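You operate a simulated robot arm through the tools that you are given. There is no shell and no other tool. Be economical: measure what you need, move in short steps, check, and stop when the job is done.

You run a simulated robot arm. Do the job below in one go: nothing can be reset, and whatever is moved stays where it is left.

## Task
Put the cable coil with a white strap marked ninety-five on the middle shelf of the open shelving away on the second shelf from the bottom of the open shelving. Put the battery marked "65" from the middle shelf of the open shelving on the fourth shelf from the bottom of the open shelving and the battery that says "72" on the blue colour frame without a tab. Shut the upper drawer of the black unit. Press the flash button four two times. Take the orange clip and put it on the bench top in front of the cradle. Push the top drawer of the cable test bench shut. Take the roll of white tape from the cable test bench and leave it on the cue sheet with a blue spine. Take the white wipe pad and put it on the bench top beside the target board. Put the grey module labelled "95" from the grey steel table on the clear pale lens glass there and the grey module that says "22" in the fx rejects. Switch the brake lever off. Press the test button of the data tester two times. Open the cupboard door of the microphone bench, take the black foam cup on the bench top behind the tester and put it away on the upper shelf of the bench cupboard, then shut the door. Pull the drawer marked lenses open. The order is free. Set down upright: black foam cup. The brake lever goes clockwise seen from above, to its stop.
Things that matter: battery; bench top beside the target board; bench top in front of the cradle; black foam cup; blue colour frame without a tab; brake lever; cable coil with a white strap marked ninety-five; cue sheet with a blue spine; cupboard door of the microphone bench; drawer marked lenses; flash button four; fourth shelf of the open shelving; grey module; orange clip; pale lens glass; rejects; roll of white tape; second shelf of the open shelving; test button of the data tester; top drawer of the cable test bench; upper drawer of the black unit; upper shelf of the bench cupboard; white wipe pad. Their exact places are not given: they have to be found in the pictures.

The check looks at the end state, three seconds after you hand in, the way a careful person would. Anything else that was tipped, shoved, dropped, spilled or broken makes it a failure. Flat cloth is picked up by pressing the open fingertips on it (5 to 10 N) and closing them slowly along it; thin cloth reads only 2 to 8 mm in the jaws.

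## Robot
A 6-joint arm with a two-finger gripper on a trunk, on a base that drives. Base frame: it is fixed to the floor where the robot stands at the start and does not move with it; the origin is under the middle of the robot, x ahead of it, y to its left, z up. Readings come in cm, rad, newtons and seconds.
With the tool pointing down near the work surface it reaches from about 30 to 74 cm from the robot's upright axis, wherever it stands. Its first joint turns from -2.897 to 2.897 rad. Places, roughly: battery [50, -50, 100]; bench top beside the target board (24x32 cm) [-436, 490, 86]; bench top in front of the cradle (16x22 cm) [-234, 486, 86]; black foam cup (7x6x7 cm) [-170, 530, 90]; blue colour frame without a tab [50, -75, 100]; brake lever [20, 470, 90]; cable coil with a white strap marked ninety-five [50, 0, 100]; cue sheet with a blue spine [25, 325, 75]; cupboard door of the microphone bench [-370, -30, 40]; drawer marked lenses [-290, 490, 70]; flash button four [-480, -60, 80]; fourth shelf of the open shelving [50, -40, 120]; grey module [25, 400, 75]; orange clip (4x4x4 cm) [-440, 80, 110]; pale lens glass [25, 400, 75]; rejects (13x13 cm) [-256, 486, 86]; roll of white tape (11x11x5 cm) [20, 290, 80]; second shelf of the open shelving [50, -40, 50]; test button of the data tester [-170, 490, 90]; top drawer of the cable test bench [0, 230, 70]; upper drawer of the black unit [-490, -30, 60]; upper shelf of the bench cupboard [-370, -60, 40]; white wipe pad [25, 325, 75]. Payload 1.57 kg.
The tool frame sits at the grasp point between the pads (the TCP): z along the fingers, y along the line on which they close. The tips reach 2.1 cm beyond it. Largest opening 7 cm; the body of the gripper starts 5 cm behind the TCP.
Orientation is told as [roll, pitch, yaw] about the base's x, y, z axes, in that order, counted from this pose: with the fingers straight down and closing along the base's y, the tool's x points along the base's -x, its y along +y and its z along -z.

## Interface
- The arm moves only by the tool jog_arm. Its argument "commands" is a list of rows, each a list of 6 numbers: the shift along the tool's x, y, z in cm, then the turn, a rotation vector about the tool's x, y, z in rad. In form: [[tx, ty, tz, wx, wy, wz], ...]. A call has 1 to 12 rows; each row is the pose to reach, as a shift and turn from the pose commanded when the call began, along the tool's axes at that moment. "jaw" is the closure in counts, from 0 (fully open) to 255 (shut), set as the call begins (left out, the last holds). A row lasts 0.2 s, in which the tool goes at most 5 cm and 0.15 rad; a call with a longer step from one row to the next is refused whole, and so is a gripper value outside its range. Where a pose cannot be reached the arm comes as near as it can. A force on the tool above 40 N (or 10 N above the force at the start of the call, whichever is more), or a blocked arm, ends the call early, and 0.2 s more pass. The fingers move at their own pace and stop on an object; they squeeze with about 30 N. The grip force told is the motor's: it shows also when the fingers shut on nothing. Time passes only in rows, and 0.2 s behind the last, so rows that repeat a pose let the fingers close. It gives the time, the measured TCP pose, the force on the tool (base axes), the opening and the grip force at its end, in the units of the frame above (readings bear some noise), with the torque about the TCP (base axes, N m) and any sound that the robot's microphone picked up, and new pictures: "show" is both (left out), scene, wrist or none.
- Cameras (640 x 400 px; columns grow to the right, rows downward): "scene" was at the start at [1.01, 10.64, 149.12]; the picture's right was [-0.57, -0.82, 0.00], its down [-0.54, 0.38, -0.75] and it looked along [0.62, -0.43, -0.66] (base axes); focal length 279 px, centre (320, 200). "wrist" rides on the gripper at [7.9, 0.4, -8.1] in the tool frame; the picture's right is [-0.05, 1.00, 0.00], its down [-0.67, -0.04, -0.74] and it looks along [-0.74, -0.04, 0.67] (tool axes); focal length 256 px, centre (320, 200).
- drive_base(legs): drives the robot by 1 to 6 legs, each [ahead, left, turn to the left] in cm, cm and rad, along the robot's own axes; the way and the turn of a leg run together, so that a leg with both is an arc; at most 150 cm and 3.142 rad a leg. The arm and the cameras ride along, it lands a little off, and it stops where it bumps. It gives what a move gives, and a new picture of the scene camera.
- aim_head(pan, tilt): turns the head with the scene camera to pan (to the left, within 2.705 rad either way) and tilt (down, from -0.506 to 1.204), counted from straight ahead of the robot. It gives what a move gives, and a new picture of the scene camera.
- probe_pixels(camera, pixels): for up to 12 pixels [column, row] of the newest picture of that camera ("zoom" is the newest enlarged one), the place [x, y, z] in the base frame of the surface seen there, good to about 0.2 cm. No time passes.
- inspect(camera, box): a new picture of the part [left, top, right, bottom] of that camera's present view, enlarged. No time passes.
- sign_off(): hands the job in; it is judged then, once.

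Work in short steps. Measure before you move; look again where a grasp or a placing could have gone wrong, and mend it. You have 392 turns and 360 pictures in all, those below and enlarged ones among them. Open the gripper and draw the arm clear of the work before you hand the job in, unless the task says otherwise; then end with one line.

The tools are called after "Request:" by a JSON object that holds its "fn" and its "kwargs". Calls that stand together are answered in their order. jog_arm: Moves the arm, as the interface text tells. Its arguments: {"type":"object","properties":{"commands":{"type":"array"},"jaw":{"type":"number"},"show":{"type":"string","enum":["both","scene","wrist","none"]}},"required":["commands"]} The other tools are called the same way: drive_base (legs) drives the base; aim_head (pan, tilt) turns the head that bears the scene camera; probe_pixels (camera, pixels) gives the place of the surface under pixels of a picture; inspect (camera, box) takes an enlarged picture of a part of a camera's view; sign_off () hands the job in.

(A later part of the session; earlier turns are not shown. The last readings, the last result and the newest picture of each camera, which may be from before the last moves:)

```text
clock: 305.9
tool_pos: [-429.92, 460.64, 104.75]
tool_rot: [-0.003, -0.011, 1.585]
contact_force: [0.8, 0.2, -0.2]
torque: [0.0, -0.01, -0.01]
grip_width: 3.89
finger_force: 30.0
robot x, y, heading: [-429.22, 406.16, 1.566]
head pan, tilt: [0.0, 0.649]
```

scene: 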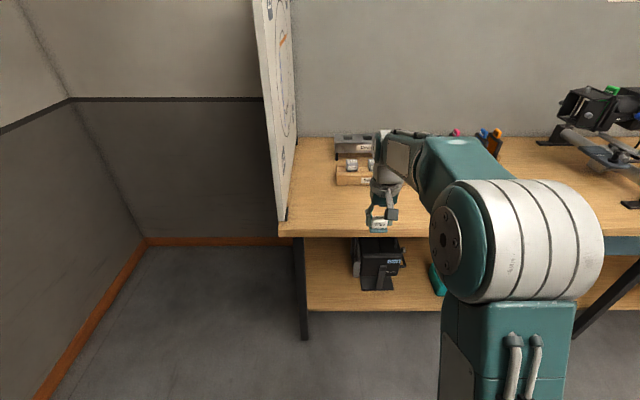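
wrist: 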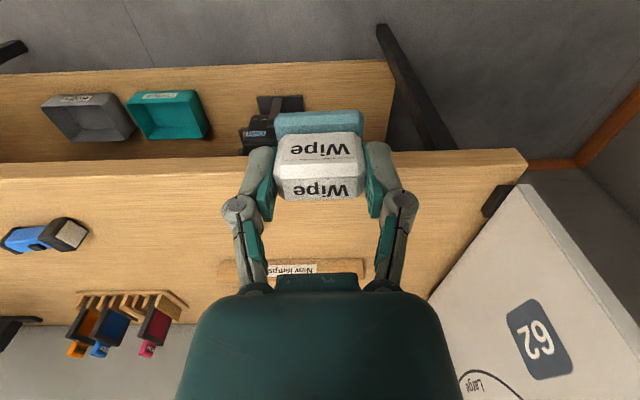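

Free spot at [-438,488]. Drive ahead 18, move over and lower.

Request:
{"fn": "drive_base", "kwargs": {"legs": [[18, 0, 0]]}}

Request:
{"fn": "jog_arm", "kwargs": {"commands": [[-3, 2.7, 2, 0, 0, 0], [-6, 5.4, 4, 0, 0, 0], [-9.3, 8.1, 6, 0, 0, 0], [-9.3, 8.1, 10, 0, 0, 0], [-9.3, 8.1, 13, 0, 0, 0], [-9.3, 8.1, 14.3, 0, 0, 0], [-9.3, 8.1, 14.3, 0, 0, 0]], "show": "wrist"}}

```text
clock: 307.4
tool_pos: [-429.94, 478.25, 104.7]
tool_rot: [-0.004, -0.009, 1.586]
contact_force: [-0.4, -0.7, -0.3]
torque: [-0.03, -0.01, 0.0]
grip_width: 3.88
finger_force: 29.8
robot x, y, heading: [-429.3, 423.96, 1.566]
head pan, tilt: [0.0, 0.649]
```

scene: 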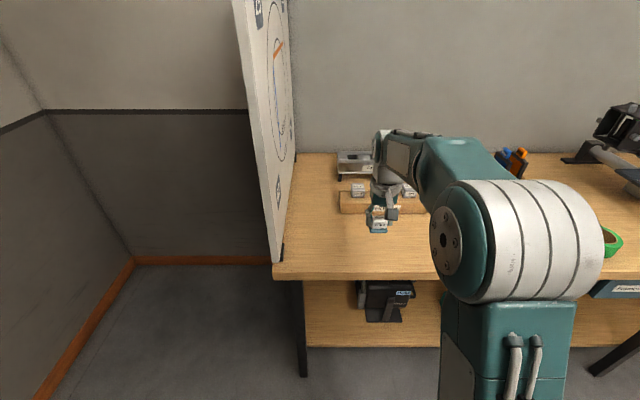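

```text
clock: 309.0
tool_pos: [-438.02, 487.67, 90.44]
tool_rot: [-0.002, -0.012, 1.586]
contact_force: [1.2, 0.0, -1.3]
torque: [-0.01, 0.0, -0.01]
grip_width: 3.89
finger_force: 29.7
robot x, y, heading: [-429.32, 423.74, 1.565]
head pan, tilt: [0.0, 0.649]
```

wrist: 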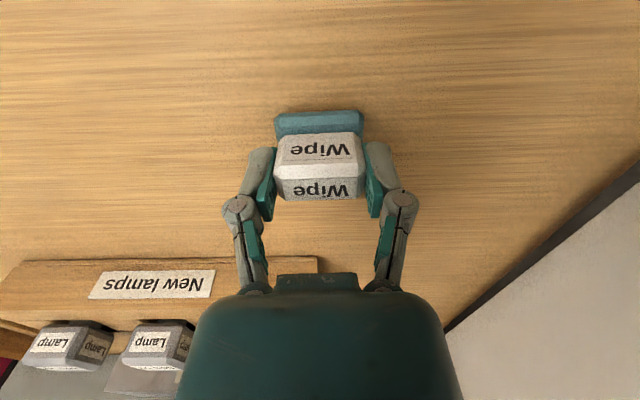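

Lower slowly to contact, then release.

Request:
{"fn": "jog_arm", "kwargs": {"commands": [[0, 0, 0.3, 0, 0, 0], [0, 0, 0.6, 0, 0, 0], [0, 0, 0.75, 0, 0, 0]], "show": "none"}}

Request:
{"fn": "jog_arm", "kwargs": {"commands": [[0, 0, 0, 0, 0, 0], [0, 0, 0, 0, 0, 0]], "jaw": 60, "show": "none"}}

Request:
{"fn": "jog_arm", "kwargs": {"commands": [[0, 0, -2, 0, 0, 0], [0, 0, -6, 0, 0, 0], [2, 0, -10, 0, 0, 0], [5, 0, -13, 0, 0, 0]], "show": "wrist"}}

```text
clock: 309.8
tool_pos: [-438.16, 487.49, 89.64]
tool_rot: [-0.002, -0.008, 1.584]
contact_force: [-0.5, 0.0, -0.2]
torque: [-0.03, -0.01, -0.05]
grip_width: 3.9
finger_force: 29.8
robot x, y, heading: [-429.02, 424.09, 1.568]
head pan, tilt: [0.0, 0.649]
```

```text
clock: 310.4
tool_pos: [-438.09, 487.36, 89.69]
tool_rot: [-0.003, -0.01, 1.586]
contact_force: [-0.4, 0.6, -0.4]
torque: [0.03, 0.0, 0.0]
grip_width: 5.35
finger_force: 0.1
robot x, y, heading: [-429.14, 423.72, 1.567]
head pan, tilt: [0.0, 0.649]
```

```text
clock: 311.4
tool_pos: [-437.79, 482.22, 102.79]
tool_rot: [-0.001, -0.01, 1.587]
contact_force: [-0.1, 0.3, -0.4]
torque: [0.0, -0.01, 0.0]
grip_width: 5.35
finger_force: 0.1
robot x, y, heading: [-429.11, 423.52, 1.568]
head pan, tilt: [0.0, 0.649]
```

wrist: 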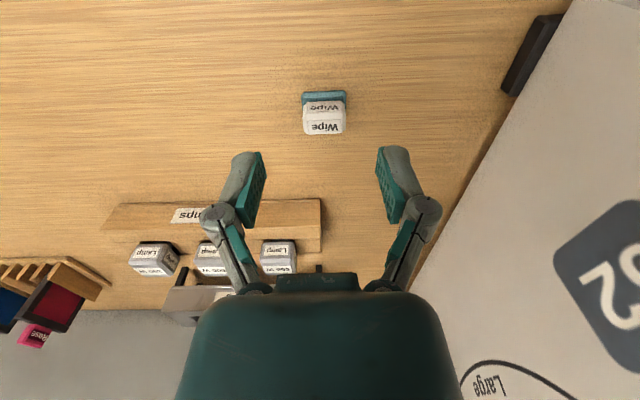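

Pad stands beside the board. Back off and look to the south side of the room.

Request:
{"fn": "drive_base", "kwargs": {"legs": [[-50, 0, 0], [0, 0, 1.571]]}}

Request:
{"fn": "aim_head", "kwargs": {"pan": 1.5, "tilt": 0.3}}

```text
clock: 318.3
tool_pos: [-487.62, 361.65, 102.7]
tool_rot: [-0.008, -0.011, -3.094]
contact_force: [-0.7, -0.7, 0.1]
torque: [0.04, 0.0, -0.02]
grip_width: 5.35
finger_force: 0.0
robot x, y, heading: [-429.25, 372.68, -3.111]
head pan, tilt: [0.0, 0.649]
```

scene: 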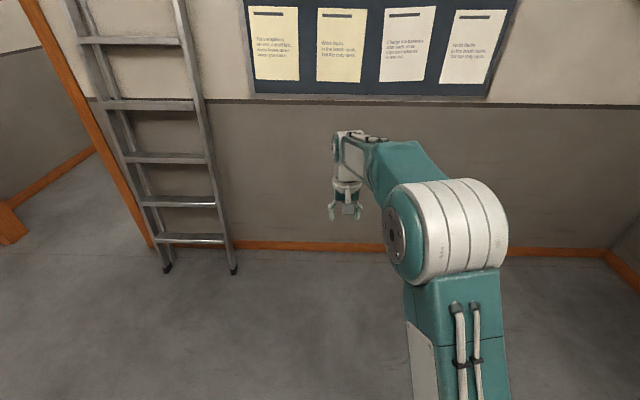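

```text
clock: 319.9
tool_pos: [-487.67, 362.18, 102.82]
tool_rot: [-0.003, -0.011, -3.095]
contact_force: [0.7, -0.6, -0.1]
torque: [0.0, -0.03, 0.05]
grip_width: 5.37
finger_force: 0.0
robot x, y, heading: [-429.39, 372.95, -3.119]
head pan, tilt: [1.499, 0.3]
```

scene: 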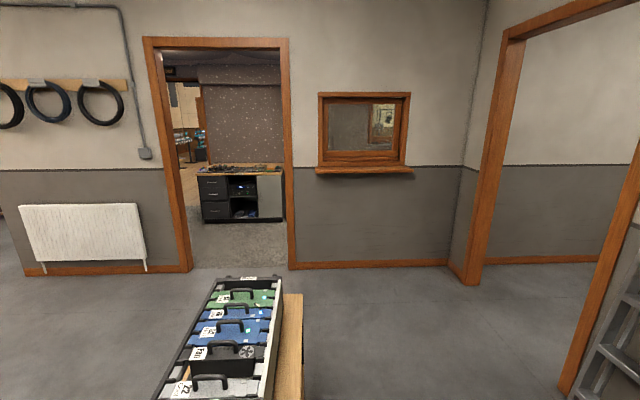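

A doorway leads to another room with a bench; the window sill may hold the clip. Probe door posts, cart, and sill, and enlarge.

Request:
{"fn": "probe_pixels", "kwargs": {"camera": "scene", "pixels": [[192, 268], [292, 265], [180, 385], [300, 390], [245, 280], [365, 172], [320, 172], [410, 170], [240, 222], [200, 180], [470, 280], [215, 295]]}}

Request:
{"fn": "inspect", "kwargs": {"camera": "scene", "box": [150, 90, 450, 240]}}

```text
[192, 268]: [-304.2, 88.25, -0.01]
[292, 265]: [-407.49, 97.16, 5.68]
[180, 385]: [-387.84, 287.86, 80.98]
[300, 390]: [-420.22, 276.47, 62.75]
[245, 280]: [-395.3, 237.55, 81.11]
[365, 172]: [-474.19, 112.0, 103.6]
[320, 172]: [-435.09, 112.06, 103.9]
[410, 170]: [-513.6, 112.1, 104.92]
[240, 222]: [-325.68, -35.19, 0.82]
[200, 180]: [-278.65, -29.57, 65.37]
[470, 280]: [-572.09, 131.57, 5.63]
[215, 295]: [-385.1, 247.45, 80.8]
```

```text
2.13 times, centred on (300, 165) of scene
```

zoom: 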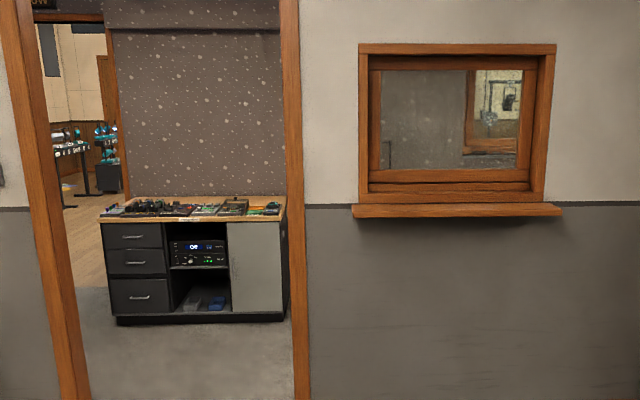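

Doorway spans x ≈ −304…−400 at y ≈ 90–97. Turn to face −y, shift to x −352 and drive toward the door, passing right of the cart.

Request:
{"fn": "drive_base", "kwargs": {"legs": [[0, 0, 1.545], [0, 82, 0], [130, 0, 0]]}}

Request:
{"fn": "aim_head", "kwargs": {"pan": 0.0, "tilt": 0.35}}

```text
clock: 334.2
tool_pos: [-341.44, 183.31, 102.82]
tool_rot: [-0.004, -0.013, -1.574]
contact_force: [-0.9, 0.3, -0.7]
torque: [-0.02, 0.0, 0.0]
grip_width: 5.36
finger_force: 0.1
robot x, y, heading: [-349.26, 241.88, -1.598]
head pan, tilt: [1.499, 0.3]
```

scene: 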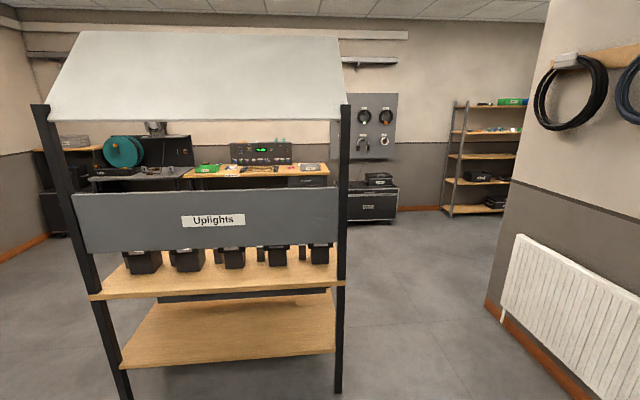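

```text
clock: 335.8
tool_pos: [-342.9, 183.29, 103.06]
tool_rot: [0.011, -0.014, -1.574]
contact_force: [-0.4, -0.5, 0.1]
torque: [0.02, -0.01, 0.01]
grip_width: 5.34
finger_force: 0.1
robot x, y, heading: [-349.16, 241.91, -1.593]
head pan, tilt: [0.0, 0.351]
```

scene: 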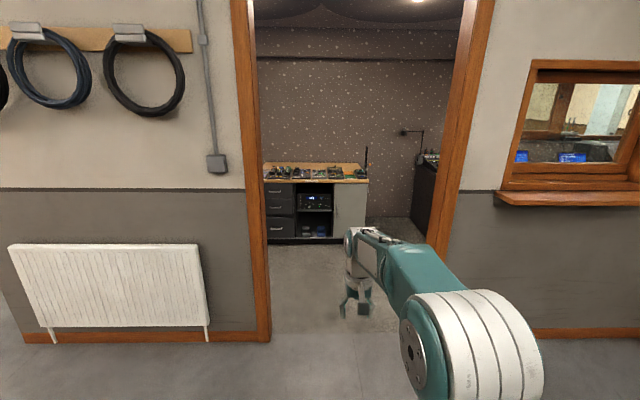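

Door ahead. Probe the posts to centre.

Request:
{"fn": "probe_pixels", "kwargs": {"camera": "scene", "pixels": [[268, 250], [440, 200], [268, 338], [335, 205], [360, 205], [370, 180], [435, 160], [420, 200], [300, 175], [365, 175]]}}

```text
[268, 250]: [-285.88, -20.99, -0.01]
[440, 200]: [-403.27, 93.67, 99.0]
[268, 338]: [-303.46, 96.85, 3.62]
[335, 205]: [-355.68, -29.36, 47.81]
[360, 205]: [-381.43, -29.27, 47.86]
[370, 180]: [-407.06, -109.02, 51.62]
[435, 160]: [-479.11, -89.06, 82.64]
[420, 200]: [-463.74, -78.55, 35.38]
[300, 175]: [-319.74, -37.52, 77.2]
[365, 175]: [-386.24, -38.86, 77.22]
```

Door centre x −353. Drive straight through to y ≈ 45.

Request:
{"fn": "drive_base", "kwargs": {"legs": [[130, 0, 0.0], [65, 0, 0.02]]}}

Request:
{"fn": "aim_head", "kwargs": {"pan": -0.5, "tilt": 0.5}}

Request:
{"fn": "aim_head", "kwargs": {"pan": -1.2, "tilt": 0.3}}

```text
clock: 338.3
tool_pos: [-349.64, 159.7, 103.1]
tool_rot: [0.014, -0.016, -1.663]
contact_force: [0.6, -0.6, -0.1]
torque: [-0.02, 0.01, 0.0]
grip_width: 5.36
finger_force: 0.0
robot x, y, heading: [-350.48, 218.45, -1.685]
head pan, tilt: [0.0, 0.351]
stopped in leg 1: the robot was blocked; the commanded pose is now the measured one
```

scene: 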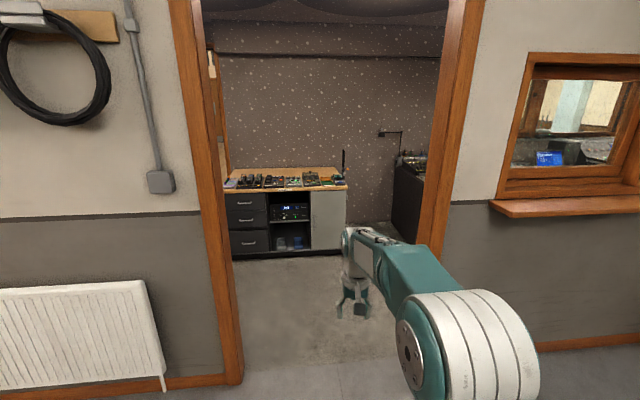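

```text
clock: 339.3
tool_pos: [-349.85, 159.88, 103.08]
tool_rot: [0.015, -0.014, -1.665]
contact_force: [-0.2, -0.3, -0.3]
torque: [-0.02, -0.02, 0.02]
grip_width: 5.36
finger_force: 0.1
robot x, y, heading: [-350.86, 218.67, -1.678]
head pan, tilt: [-0.499, 0.499]
```

scene: 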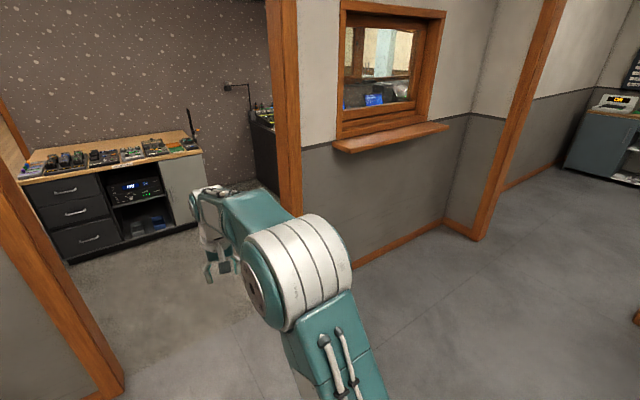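

```text
clock: 340.3
tool_pos: [-349.77, 159.65, 103.15]
tool_rot: [0.016, -0.016, -1.663]
contact_force: [1.2, -0.2, 0.5]
torque: [0.0, 0.0, -0.03]
grip_width: 5.37
finger_force: 0.1
robot x, y, heading: [-350.63, 218.05, -1.681]
head pan, tilt: [-1.201, 0.3]
```

scene: 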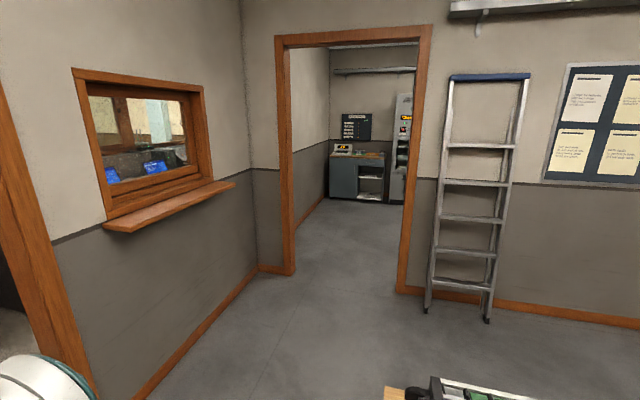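

Blocked again — the cart on the right. Look at it.

Request:
{"fn": "aim_head", "kwargs": {"pan": -1.7, "tilt": 0.9}}

```text
clock: 341.3
tool_pos: [-349.88, 159.73, 103.13]
tool_rot: [0.015, -0.014, -1.663]
contact_force: [-0.4, 0.0, -0.1]
torque: [0.0, -0.01, 0.02]
grip_width: 5.37
finger_force: 0.0
robot x, y, heading: [-350.7, 218.32, -1.679]
head pan, tilt: [-1.7, 0.901]
```

scene: 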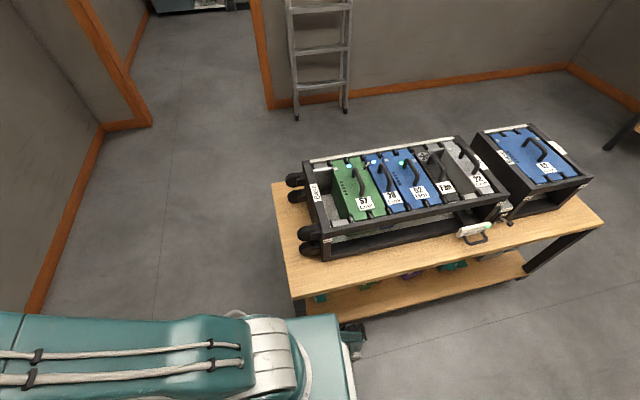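

The rack table stands undisturbed; I'll probe its near edge.

Request:
{"fn": "probe_pixels", "kwargs": {"camera": "scene", "pixels": [[297, 285], [272, 185], [600, 225], [310, 320], [350, 330]]}}

```text
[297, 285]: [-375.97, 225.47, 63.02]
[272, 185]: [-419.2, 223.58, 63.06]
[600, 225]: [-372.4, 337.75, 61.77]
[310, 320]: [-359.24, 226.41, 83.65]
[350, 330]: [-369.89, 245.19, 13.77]
```

Table edge is at x −373. Shift left 18, straighten, go ahead 45, shift right to x −352, then through the door.

Request:
{"fn": "drive_base", "kwargs": {"legs": [[0, 18, 0], [0, 0, 0.11], [50, 0, 0]]}}

```text
clock: 345.9
tool_pos: [-325.48, 107.92, 103.09]
tool_rot: [0.016, -0.013, -1.549]
contact_force: [0.4, -0.3, 0.3]
torque: [0.0, -0.01, 0.03]
grip_width: 5.38
finger_force: 0.1
robot x, y, heading: [-332.83, 166.38, -1.568]
head pan, tilt: [-1.7, 0.901]
```

scene: 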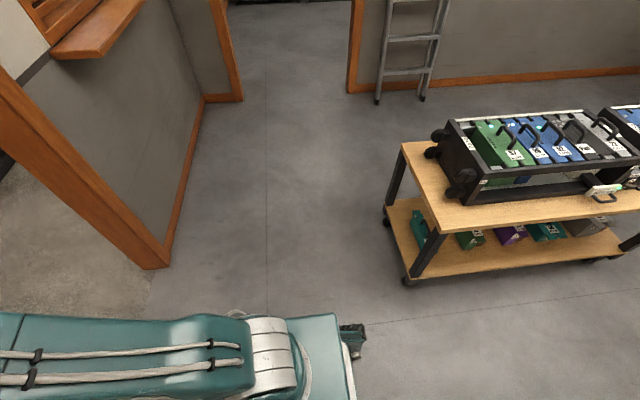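

Clear of the cart. Shift right 20, and go ahead through the door.

Request:
{"fn": "drive_base", "kwargs": {"legs": [[0, -20, 0], [120, 0, 0]]}}

Request:
{"fn": "aim_head", "kwargs": {"pan": -0.9, "tilt": 0.45}}

```text
clock: 353.3
tool_pos: [-343.86, -13.68, 103.17]
tool_rot: [0.014, -0.018, -1.534]
contact_force: [0.6, -0.7, -0.2]
torque: [0.02, 0.02, -0.01]
grip_width: 5.32
finger_force: 0.2
robot x, y, heading: [-352.3, 44.24, -1.549]
head pan, tilt: [-1.7, 0.901]
```

scene: 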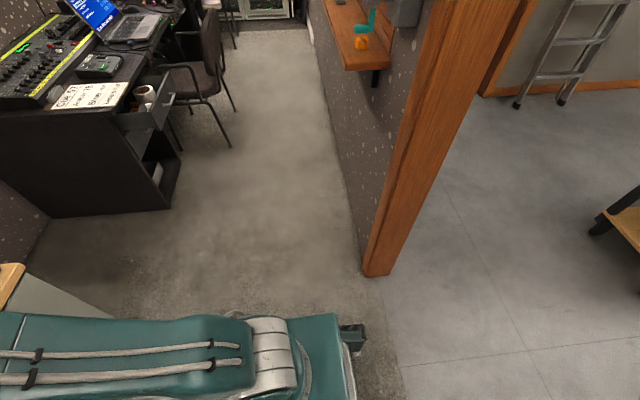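

```text
clock: 354.5
tool_pos: [-343.85, -13.73, 103.18]
tool_rot: [0.016, -0.016, -1.532]
contact_force: [0.2, 0.8, -0.5]
torque: [0.04, -0.03, 0.01]
grip_width: 5.36
finger_force: 0.0
robot x, y, heading: [-352.07, 44.39, -1.553]
head pan, tilt: [-0.901, 0.45]
```

scene: 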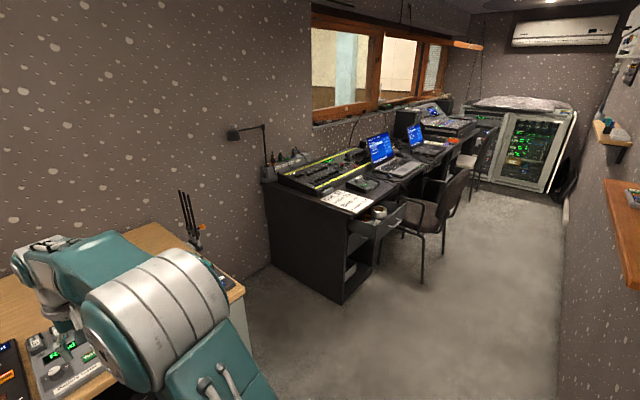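

The control room: black desk with open drawer, lighting desk, and the orange clip on a wall shelf. Probe the desk, drawer, chair.

Request:
{"fn": "probe_pixels", "kwargs": {"camera": "scene", "pixels": [[345, 300], [270, 185], [375, 235], [400, 220], [345, 200], [320, 180], [420, 280], [430, 205], [382, 212], [290, 160], [600, 135], [625, 250]]}}

Request:
{"fn": "inspect", "kwargs": {"camera": "scene", "box": [250, 120, 470, 270]}}

```text
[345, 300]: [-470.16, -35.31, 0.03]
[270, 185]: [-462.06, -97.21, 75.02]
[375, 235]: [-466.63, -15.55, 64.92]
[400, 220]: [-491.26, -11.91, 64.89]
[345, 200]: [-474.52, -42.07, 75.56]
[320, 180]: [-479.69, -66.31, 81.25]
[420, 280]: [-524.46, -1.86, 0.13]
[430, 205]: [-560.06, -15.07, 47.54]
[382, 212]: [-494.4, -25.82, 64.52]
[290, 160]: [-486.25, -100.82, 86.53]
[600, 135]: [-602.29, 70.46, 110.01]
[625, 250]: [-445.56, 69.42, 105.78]
```

```text
2.67 times, centred on (360, 195) of scene
```

zoom: 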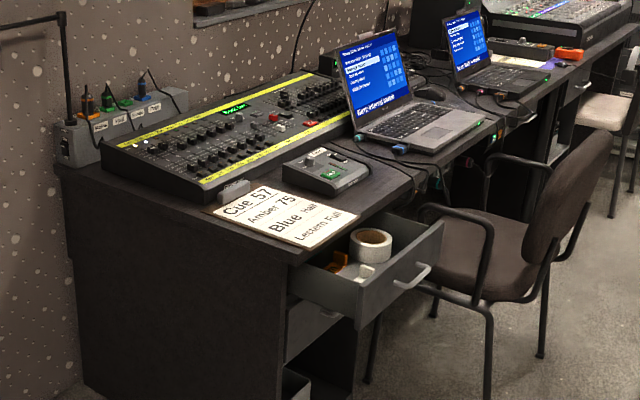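

Drawer front is at y −12, x −467…−500; the chair is further left. Drive right 130 to stand in front of it.

Request:
{"fn": "drive_base", "kwargs": {"legs": [[0, -128, -0.02]]}}

Request:
{"fn": "aim_head", "kwargs": {"pan": 0.0, "tilt": 0.75}}

Request:
{"fn": "jog_arm", "kwargs": {"commands": [[0, 0, 0, 0, 0, 0]], "jaw": 255, "show": "wrist"}}

```text
clock: 360.9
tool_pos: [-474.75, -13.68, 103.14]
tool_rot: [0.013, -0.016, -1.572]
contact_force: [0.1, -0.3, 1.0]
torque: [-0.01, -0.01, -0.02]
grip_width: 5.35
finger_force: 0.0
robot x, y, heading: [-480.87, 44.43, -1.594]
head pan, tilt: [-0.901, 0.45]
```

scene: 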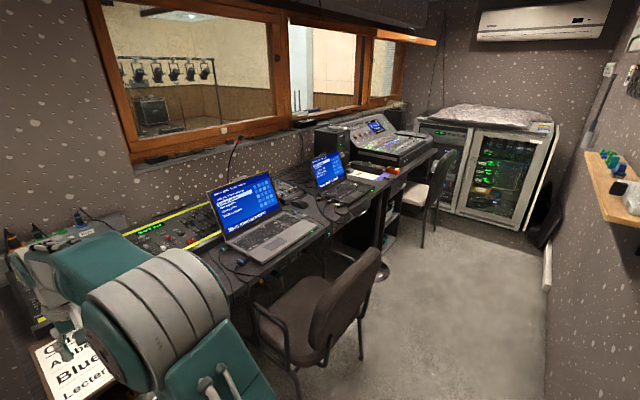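

```text
clock: 362.1
tool_pos: [-474.79, -13.72, 103.26]
tool_rot: [0.016, -0.016, -1.573]
contact_force: [-0.7, -0.9, -0.5]
torque: [0.0, -0.01, 0.03]
grip_width: 5.37
finger_force: 0.0
robot x, y, heading: [-480.82, 44.35, -1.587]
head pan, tilt: [0.0, 0.75]
```

scene: 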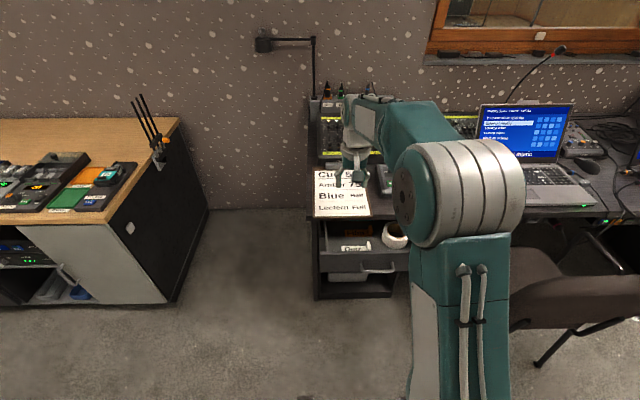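

```text
clock: 362.5
tool_pos: [-474.79, -13.78, 103.21]
tool_rot: [0.016, -0.018, -1.573]
contact_force: [0.2, -0.6, -0.4]
torque: [-0.01, -0.01, -0.01]
grip_width: 0.0
finger_force: 28.3
robot x, y, heading: [-481.02, 44.22, -1.59]
head pan, tilt: [0.0, 0.75]
```

wrist: 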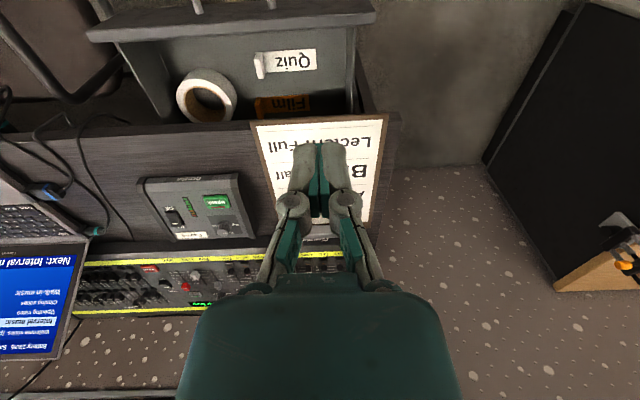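

Probe drawer handle and face.

Request:
{"fn": "probe_pixels", "kwargs": {"camera": "scene", "pixels": [[378, 270], [362, 262], [395, 268], [335, 265], [400, 262], [320, 250], [345, 235], [340, 280], [330, 262]]}}

Request:
{"fn": "probe_pixels", "kwargs": {"camera": "wrist", "pixels": [[235, 25], [340, 20], [200, 8], [270, 5], [110, 30], [365, 15], [320, 120]]}}

```text
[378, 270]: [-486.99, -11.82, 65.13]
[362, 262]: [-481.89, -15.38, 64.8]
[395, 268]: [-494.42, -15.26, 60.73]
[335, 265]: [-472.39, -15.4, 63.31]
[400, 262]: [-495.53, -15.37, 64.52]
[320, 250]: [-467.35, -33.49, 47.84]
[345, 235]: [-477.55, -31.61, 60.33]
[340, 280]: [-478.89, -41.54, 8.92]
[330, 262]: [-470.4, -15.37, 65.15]
```

```text
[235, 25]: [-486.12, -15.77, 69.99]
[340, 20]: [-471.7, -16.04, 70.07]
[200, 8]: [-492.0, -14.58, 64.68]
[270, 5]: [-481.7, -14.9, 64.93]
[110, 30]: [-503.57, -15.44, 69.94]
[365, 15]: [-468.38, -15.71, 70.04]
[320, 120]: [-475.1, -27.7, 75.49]
```

Drawer face y −15.4, handle y −11.8, z 65, centre x −486. Position closed, tilted fingers in front of the handle.

Request:
{"fn": "jog_arm", "kwargs": {"commands": [[2.5, -2.5, 2, 0, -0.1, 0], [5, -5, 5, 0, -0.2, 0], [7, -8, 8, 0, -0.3, 0], [8.7, -11.2, 11, 0, -0.4, 0], [8.7, -11.2, 15.5, 0, -0.5, 0], [8.7, -11.2, 20, 0, -0.5, 0], [8.7, -11.2, 24.5, 0, -0.5, 0], [8.7, -11.2, 29, 0, -0.5, 0], [8.7, -11.2, 33, 0, -0.5, 0], [8.7, -11.2, 37, 0, -0.5, 0]], "show": "both"}}

```text
clock: 364.7
tool_pos: [-486.83, -6.19, 66.04]
tool_rot: [0.039, -0.512, -1.586]
contact_force: [0.2, 0.9, 1.1]
torque: [0.03, 0.0, 0.0]
grip_width: 0.01
finger_force: 28.9
out of reach, approached as far as the arm can: row 5, 6, 9, 10
robot x, y, heading: [-481.11, 44.38, -1.595]
head pan, tilt: [0.0, 0.75]
```

scene: 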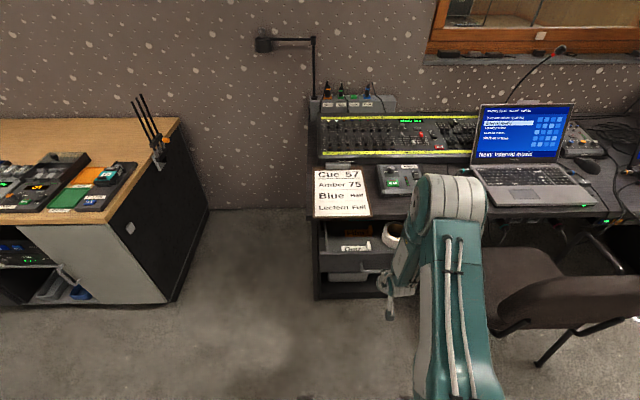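
wrist: 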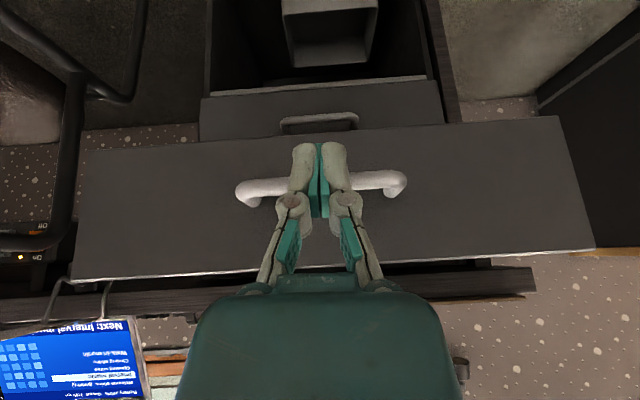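

Fingers are in front of the handle. Push forward slowly.

Request:
{"fn": "jog_arm", "kwargs": {"commands": [[-2.2, 0, 1.2, 0, 0, 0], [-3.9, 0, 2.2, 0, 0, 0], [-4.8, 0, 2.7, 0, 0, 0], [-5.7, 0, 3.2, 0, 0, 0], [-6.8, 0, 3.8, 0, 0, 0], [-7.9, 0, 4.4, 0, 0, 0], [-9, 0, 5, 0, 0, 0], [-10.1, 0, 5.6, 0, 0, 0], [-11.2, 0, 6.2, 0, 0, 0], [-12.3, 0, 6.9, 0, 0, 0], [-13.4, 0, 7.5, 0, 0, 0], [-14.5, 0, 8.1, 0, 0, 0]], "show": "scene"}}

Request:
{"fn": "jog_arm", "kwargs": {"commands": [[-1, 0, 0.56, 0, 0, 0], [-2, 0, 1.1, 0, 0, 0], [-3, 0, 1.7, 0, 0, 0], [-4, 0, 2.2, 0, 0, 0], [-5, 0, 2.8, 0, 0, 0], [-6, 0, 3.4, 0, 0, 0], [-7, 0, 3.9, 0, 0, 0]], "show": "both"}}

```text
clock: 367.3
tool_pos: [-486.68, -22.03, 66.37]
tool_rot: [0.018, -0.517, -1.581]
contact_force: [0.6, 0.5, 4.6]
torque: [-0.09, -0.01, 0.0]
grip_width: 0.01
finger_force: 28.7
out of reach, approached as far as the arm can: row 1, 12
robot x, y, heading: [-480.78, 44.24, -1.591]
head pan, tilt: [0.0, 0.75]
```

scene: 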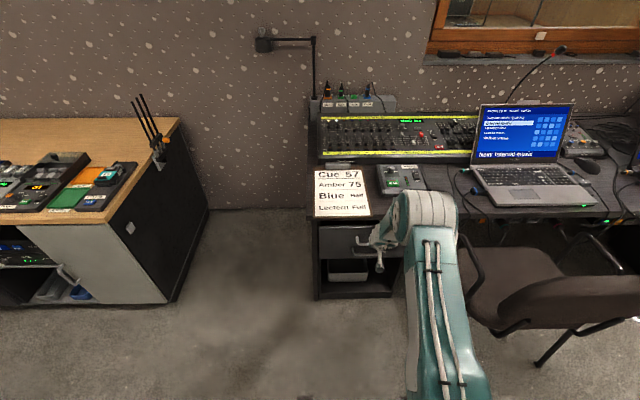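

```text
clock: 368.8
tool_pos: [-486.62, -28.34, 66.29]
tool_rot: [0.018, -0.508, -1.581]
contact_force: [-0.2, 15.5, 9.1]
torque: [-0.96, 0.03, -0.07]
grip_width: 0.63
finger_force: 28.5
out of reach, approached as far as the arm can: row 1
robot x, y, heading: [-480.8, 44.32, -1.593]
head pan, tilt: [0.0, 0.75]
stopped in row 7: the force on the tool passed its limit at 61 N (the readings are from after the stop); the commanded pose is now the measured one
```

scene: 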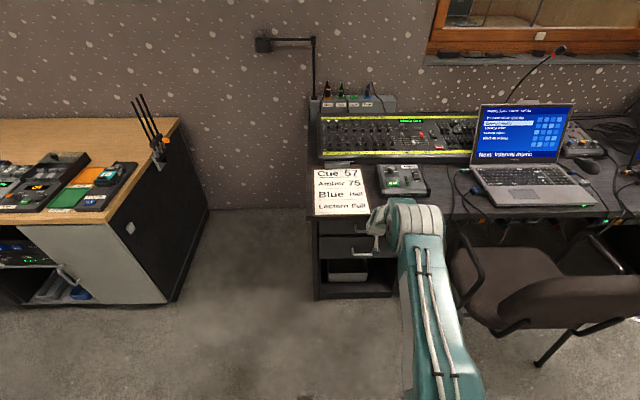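
wrist: 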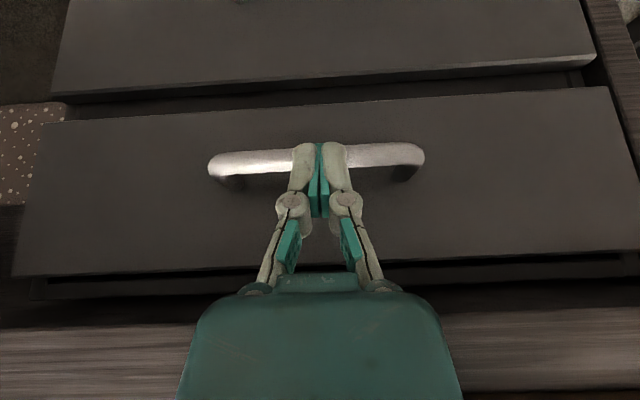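

Stopped at 61 N. Compare the upper and lower drawer faces.

Request:
{"fn": "probe_pixels", "kwargs": {"camera": "wrist", "pixels": [[150, 60], [150, 150], [450, 50], [500, 150], [150, 240], [560, 230], [100, 290], [300, 310]]}}

```text
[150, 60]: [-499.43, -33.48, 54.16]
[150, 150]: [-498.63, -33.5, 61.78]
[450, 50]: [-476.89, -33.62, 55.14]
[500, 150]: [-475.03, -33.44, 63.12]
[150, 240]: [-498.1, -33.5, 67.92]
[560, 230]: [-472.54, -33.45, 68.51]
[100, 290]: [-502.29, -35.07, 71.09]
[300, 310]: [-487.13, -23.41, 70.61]
```

Both faces at y −33.5: shut. Retract up and look at the console for the flash buttons.

Request:
{"fn": "jog_arm", "kwargs": {"commands": [[3.5, 0, -2, 0, 0, 0], [7, 0, -4, 0, 0, 0], [10, 0, -8, 0, 0, 0], [10, 0, -12.5, 0, 0.1, 0], [10, 0, -17, 0, 0.2, 0], [10, 0, -21.5, 0, 0.3, 0], [10, 0, -26, 0, 0.4, 0], [9, 2, -30, 0, 0.5, 0], [8, 4, -33, 0, 0.5, 0], [6, 6, -36, 0, 0.5, 0], [6, 6, -36, 0, 0.5, 0]], "show": "wrist"}}

Request:
{"fn": "inspect", "kwargs": {"camera": "scene", "box": [300, 80, 500, 220]}}

```text
clock: 371.1
tool_pos: [-480.94, -5.82, 94.98]
tool_rot: [0.017, -0.006, -1.572]
contact_force: [-1.1, 0.2, 0.1]
torque: [0.01, -0.02, 0.0]
grip_width: 0.0
finger_force: 28.3
out of reach, approached as far as the arm can: row 2, 4, 5
robot x, y, heading: [-481.1, 44.51, -1.587]
head pan, tilt: [0.0, 0.75]
```

wrist: 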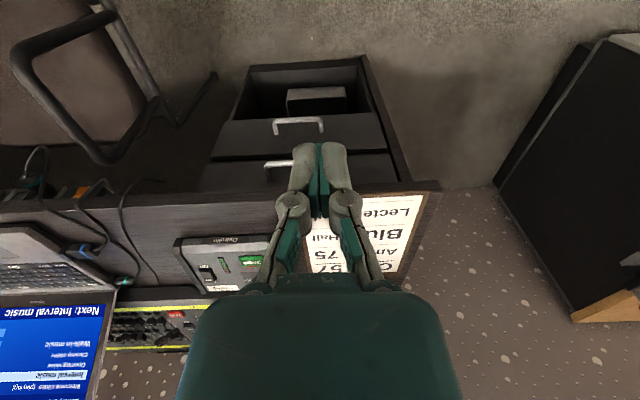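

```text
2.86 times, centred on (400, 150) of scene
```

zoom: 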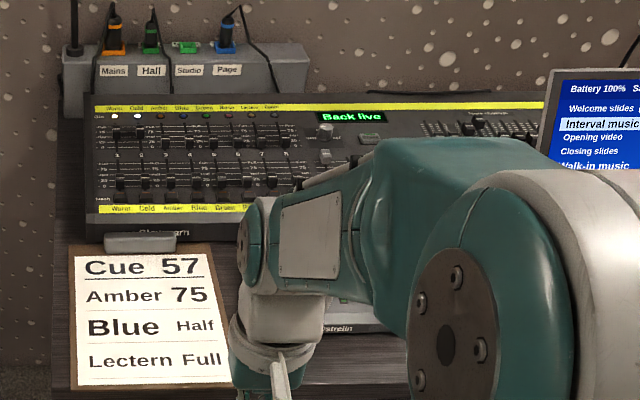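

The arm hides the console. Swing the tool to the right and look again with an enlarged picture.

Request:
{"fn": "jog_arm", "kwargs": {"commands": [[1, -4, -1.5, 0, 0, 0], [2, -8, -3, 0, 0, 0], [3, -12, -4.5, 0, 0, 0], [4, -16, -6, 0, 0, 0], [5, -20, -7.5, 0, 0, 0], [6, -24, -9, 0, 0, 0], [7, -28, -10, 0, 0, 0]], "show": "none"}}

Request:
{"fn": "aim_head", "kwargs": {"pan": 0.05, "tilt": 0.6}}

Request:
{"fn": "inspect", "kwargs": {"camera": "scene", "box": [310, 110, 510, 235]}}

```text
clock: 372.8
tool_pos: [-509.32, 1.45, 104.13]
tool_rot: [0.018, -0.007, -1.569]
contact_force: [0.1, -0.3, 0.9]
torque: [0.01, -0.05, -0.01]
grip_width: 0.0
finger_force: 28.9
robot x, y, heading: [-481.21, 44.74, -1.59]
head pan, tilt: [0.0, 0.75]
```

```text
clock: 373.4
tool_pos: [-509.37, 1.47, 104.15]
tool_rot: [0.019, -0.006, -1.573]
contact_force: [1.2, -0.2, -0.2]
torque: [0.03, 0.01, -0.01]
grip_width: 0.0
finger_force: 28.7
robot x, y, heading: [-480.76, 44.86, -1.592]
head pan, tilt: [0.051, 0.6]
```

scene: 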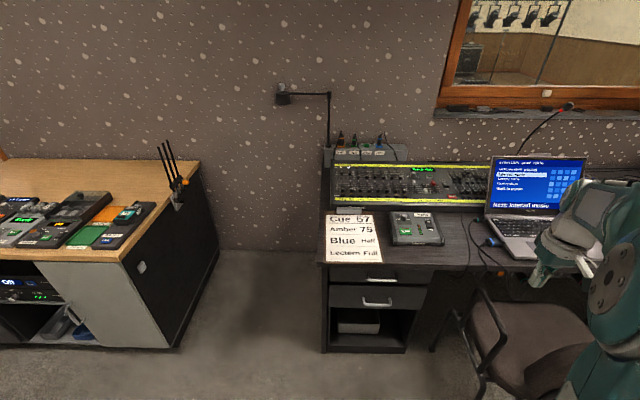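

```text
3.20 times, centred on (410, 172) of scene
```

zoom: 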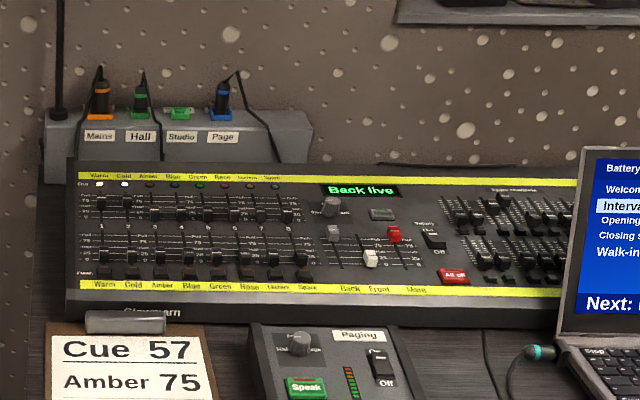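

The "Flash" row lies under the faders. Enlarge it strongly.

Request:
{"fn": "inspect", "kwargs": {"camera": "scene", "box": [328, 160, 412, 212]}}

```text
7.62 times, centred on (370, 186) of scene
```

zoom: 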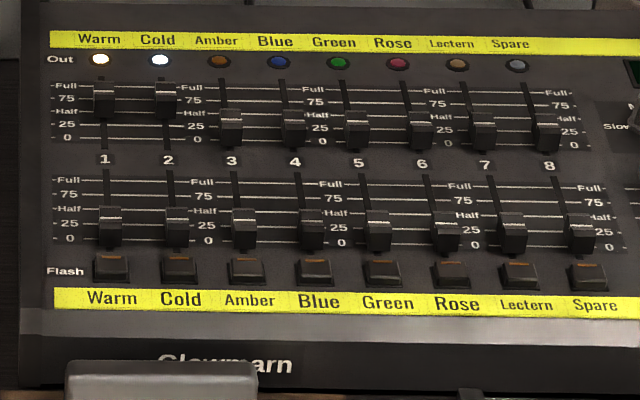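

Flash button 4 (Blue) is at zoom (315,273). Probe it and its surroundings.

Request:
{"fn": "probe_pixels", "kwargs": {"camera": "zoom", "pixels": [[315, 272], [300, 272], [330, 272], [315, 262], [315, 284], [315, 240], [247, 270], [383, 273], [311, 225], [318, 300], [445, 230], [290, 285]]}}

```text
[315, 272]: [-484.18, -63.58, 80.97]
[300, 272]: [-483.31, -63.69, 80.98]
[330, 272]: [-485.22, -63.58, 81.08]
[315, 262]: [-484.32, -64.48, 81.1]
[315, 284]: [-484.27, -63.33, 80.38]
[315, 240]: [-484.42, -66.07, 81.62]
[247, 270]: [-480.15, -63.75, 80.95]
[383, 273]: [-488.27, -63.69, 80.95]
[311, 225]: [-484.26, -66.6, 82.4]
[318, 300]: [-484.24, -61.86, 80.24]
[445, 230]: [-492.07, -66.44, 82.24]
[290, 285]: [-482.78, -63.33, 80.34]
```

Button 4: x −484.3, y −63.9, top z 81. Bring the tool to x −484, then drive nearer (ahead 34, left 5).

Request:
{"fn": "jog_arm", "kwargs": {"commands": [[0, 4.5, 0, 0, 0, 0], [0, 9, 0, 0, 0, 0], [0, 13.5, 0, 0, 0, 0], [0, 18, 0, 0, 0, 0], [0, 21, 0, 0, 0, 0]], "show": "none"}}

Request:
{"fn": "drive_base", "kwargs": {"legs": [[0, 5, 0.02], [34, 0, 0]]}}

Request:
{"fn": "jog_arm", "kwargs": {"commands": [[0, 0, 0, 0, 0, 0]], "show": "wrist"}}

```text
clock: 374.6
tool_pos: [-488.12, 1.37, 104.59]
tool_rot: [0.013, -0.008, -1.573]
contact_force: [-0.4, 0.0, 0.3]
torque: [0.01, -0.04, -0.05]
grip_width: 0.0
finger_force: 28.7
robot x, y, heading: [-481.28, 44.39, -1.59]
head pan, tilt: [0.051, 0.6]
```

```text
clock: 377.4
tool_pos: [-481.85, -33.25, 104.6]
tool_rot: [0.015, -0.008, -1.555]
contact_force: [0.7, -0.6, -0.4]
torque: [-0.01, 0.02, 0.0]
grip_width: 0.02
finger_force: 28.5
robot x, y, heading: [-475.74, 9.72, -1.576]
head pan, tilt: [0.051, 0.6]
```

scene: 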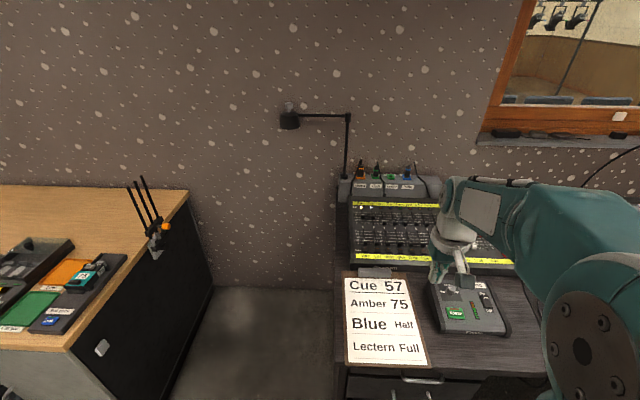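

```text
clock: 377.8
tool_pos: [-482.59, -33.25, 104.6]
tool_rot: [0.02, -0.01, -1.557]
contact_force: [0.2, 1.0, -0.2]
torque: [-0.03, -0.01, 0.02]
grip_width: 0.0
finger_force: 28.5
robot x, y, heading: [-475.9, 9.93, -1.577]
head pan, tilt: [0.051, 0.6]
```

wrist: 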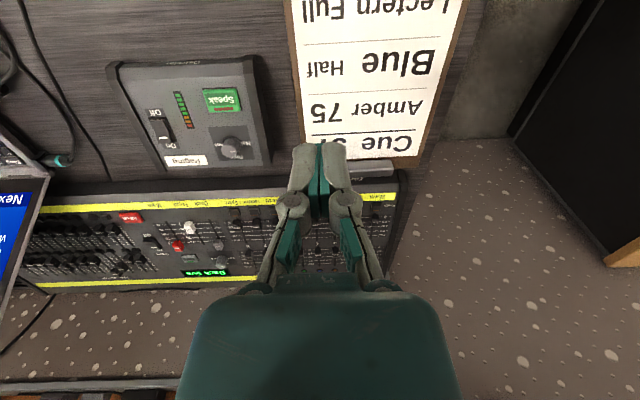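

Move forward to hover near the flash row, levelling the tool, and look.

Request:
{"fn": "jog_arm", "kwargs": {"commands": [[-4.3, -0.2, 1.5, 0.01, 0.005, 0.007], [-8.6, -0.4, 3.5, 0.02, 0.01, 0.014], [-12.9, -0.6, 5.5, 0.02, 0.01, 0.014], [-17.2, -0.8, 7.5, 0.02, 0.01, 0.014], [-21.5, -1, 9.5, 0.02, 0.01, 0.014], [-25, -1.2, 12, 0.02, 0.01, 0.014], [-25, -1.2, 12, 0.02, 0.01, 0.014]], "show": "wrist"}}

```text
clock: 379.4
tool_pos: [-483.01, -58.52, 92.91]
tool_rot: [-0.002, 0.001, -1.571]
contact_force: [-0.4, 0.4, 0.1]
torque: [-0.01, 0.02, -0.03]
grip_width: 0.0
finger_force: 28.1
robot x, y, heading: [-475.75, 9.96, -1.574]
head pan, tilt: [0.051, 0.6]
```

wrist: 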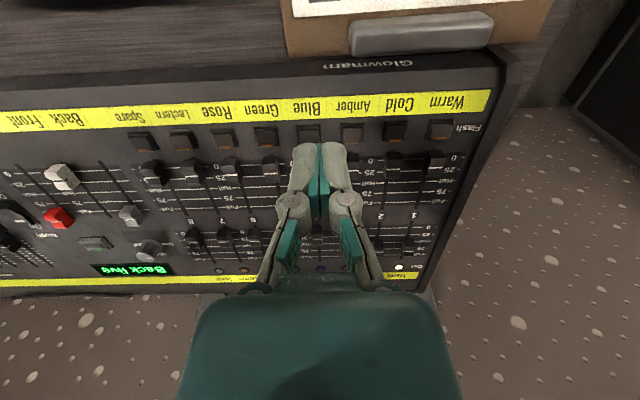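

Probe Flash 4 (Blue) at (309,132) from this close view.

Request:
{"fn": "inspect", "kwargs": {"camera": "wrist", "box": [250, 90, 390, 180]}}

Request:
{"fn": "probe_pixels", "kwargs": {"camera": "wrist", "pixels": [[309, 132], [299, 130], [319, 130], [309, 125], [309, 140], [352, 133], [265, 137], [270, 168], [352, 165]]}}

```text
4.44 times, centred on (320, 135) of wrist
```

zoom: 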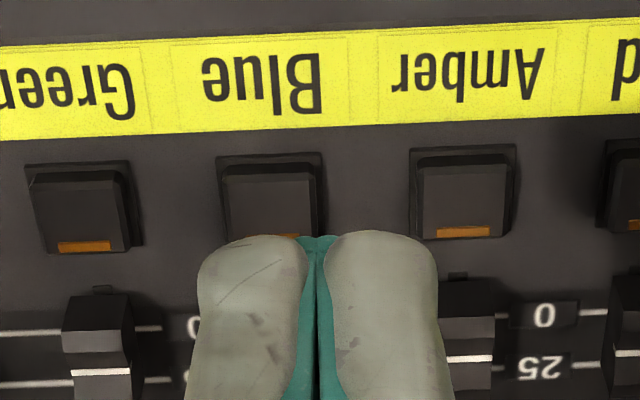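

```text
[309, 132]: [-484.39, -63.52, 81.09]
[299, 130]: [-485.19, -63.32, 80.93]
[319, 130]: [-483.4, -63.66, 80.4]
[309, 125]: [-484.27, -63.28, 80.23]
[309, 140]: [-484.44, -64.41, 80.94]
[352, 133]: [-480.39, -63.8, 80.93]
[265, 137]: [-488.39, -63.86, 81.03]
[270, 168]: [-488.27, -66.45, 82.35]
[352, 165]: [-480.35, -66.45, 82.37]
```

Button centre [-484.35,-63.9,81]. Move above it.

Request:
{"fn": "jog_arm", "kwargs": {"commands": [[-2.6, -0.7, 2, 0, 0, 0], [-5.3, -1.35, 4, 0, 0, 0], [-5.3, -1.35, 7, 0, 0, 0], [-5.3, -1.35, 8.9, 0, 0, 0], [-5.3, -1.35, 8.9, 0, 0, 0]], "show": "wrist"}}

```text
clock: 380.6
tool_pos: [-484.1, -63.71, 83.87]
tool_rot: [-0.005, 0.001, -1.569]
contact_force: [0.4, -0.3, 0.0]
torque: [0.0, 0.03, -0.01]
grip_width: 0.01
finger_force: 28.4
robot x, y, heading: [-475.9, 9.96, -1.572]
head pan, tilt: [0.051, 0.6]
```

wrist: 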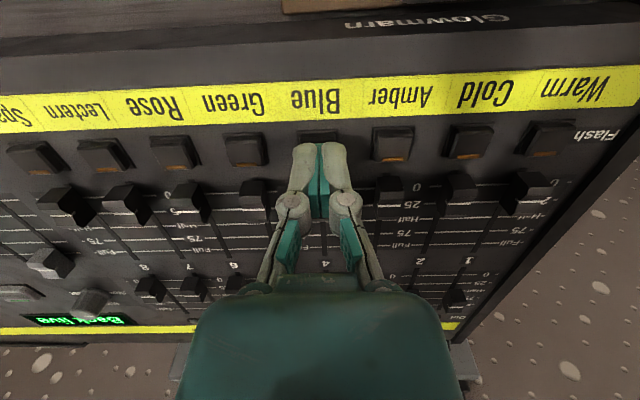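

Above button 4. Press down in small steps.

Request:
{"fn": "jog_arm", "kwargs": {"commands": [[0, 0, 0.4, 0, 0, 0], [0, 0, 0.7, 0, 0, 0], [0, 0, 0.95, 0, 0, 0], [0, 0, 1.15, 0, 0, 0]], "show": "none"}}

```text
clock: 381.6
tool_pos: [-484.24, -63.48, 82.69]
tool_rot: [-0.003, 0.001, -1.569]
contact_force: [0.1, -1.3, 2.7]
torque: [-0.05, 0.02, -0.02]
grip_width: 0.62
finger_force: 29.0
robot x, y, heading: [-475.93, 10.09, -1.574]
head pan, tilt: [0.051, 0.6]
heard: click
```

Click one. Release and press a second time.

Request:
{"fn": "jog_arm", "kwargs": {"commands": [[0, 0, -0.5, 0, 0, 0], [0, 0, -1.2, 0, 0, 0], [0, 0, -1.2, 0, 0, 0]], "show": "none"}}

Request:
{"fn": "jog_arm", "kwargs": {"commands": [[0, 0, 0.5, 0, 0, 0], [0, 0, 0.8, 0, 0, 0], [0, 0, 1.05, 0, 0, 0], [0, 0, 1.2, 0, 0, 0]], "show": "none"}}

Request:
{"fn": "jog_arm", "kwargs": {"commands": [[0, 0, -2, 0, 0, 0], [1, 0, -6, 0, 0, 0], [4, 0, -9, 0, 0, 0], [8, 0, -12, 0, 0, 0], [12, 0, -15, 0, 0, 0], [16, 0, -18, 0, 0, 0], [20, 0, -20, 0, 0, 0]], "show": "wrist"}}

```text
clock: 382.4
tool_pos: [-484.39, -63.57, 84.01]
tool_rot: [-0.004, 0.002, -1.569]
contact_force: [-0.3, 0.4, 0.3]
torque: [0.04, 0.02, 0.03]
grip_width: 0.01
finger_force: 29.1
robot x, y, heading: [-475.82, 10.06, -1.572]
head pan, tilt: [0.051, 0.6]
```

```text
clock: 383.4
tool_pos: [-484.32, -63.66, 82.8]
tool_rot: [-0.003, 0.002, -1.57]
contact_force: [-0.7, -0.7, 4.5]
torque: [-0.04, 0.01, 0.01]
grip_width: 0.59
finger_force: 28.6
robot x, y, heading: [-475.54, 9.83, -1.573]
head pan, tilt: [0.051, 0.6]
heard: click
```

```text
clock: 385.0
tool_pos: [-483.99, -43.73, 102.89]
tool_rot: [-0.002, 0.004, -1.568]
contact_force: [0.1, -0.5, 0.1]
torque: [0.03, 0.01, -0.02]
grip_width: 0.0
finger_force: 28.6
robot x, y, heading: [-475.9, 9.96, -1.57]
head pan, tilt: [0.051, 0.6]
```

wrist: 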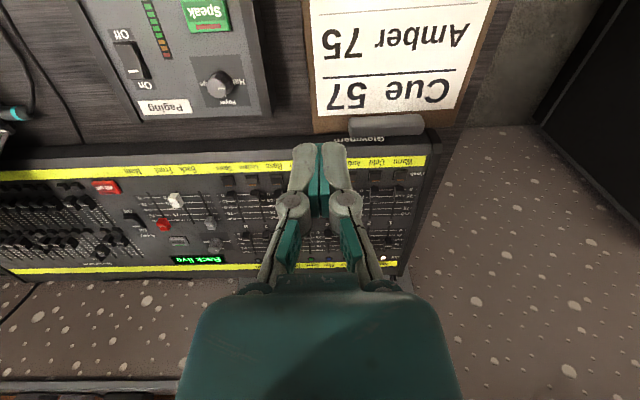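

Second click heard; faders untouched. Back out and go to the microphone bench cupboard.

Request:
{"fn": "drive_base", "kwargs": {"legs": [[-36, 0, 0], [0, 112, 0]]}}

Request:
{"fn": "aim_head", "kwargs": {"pan": 0.1, "tilt": 0.75}}

```text
clock: 392.7
tool_pos: [-372.2, -7.42, 102.89]
tool_rot: [-0.002, 0.001, -1.572]
contact_force: [0.4, 0.0, -0.3]
torque: [-0.03, 0.01, 0.0]
grip_width: 0.02
finger_force: 28.9
robot x, y, heading: [-363.81, 46.25, -1.576]
head pan, tilt: [0.051, 0.6]
```

scene: 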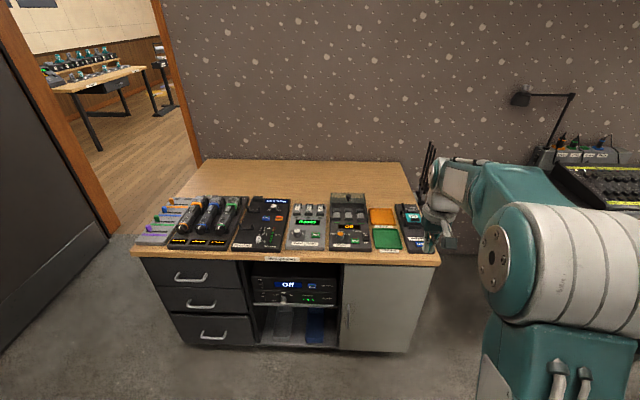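

```text
clock: 393.4
tool_pos: [-372.06, -7.41, 102.85]
tool_rot: [-0.002, 0.002, -1.57]
contact_force: [0.8, 0.0, 0.5]
torque: [0.01, 0.0, 0.0]
grip_width: 0.02
finger_force: 28.3
robot x, y, heading: [-363.97, 46.15, -1.58]
head pan, tilt: [0.099, 0.75]
```

scene: 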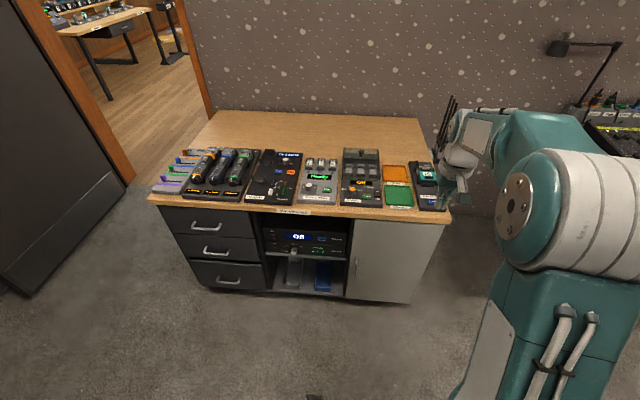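

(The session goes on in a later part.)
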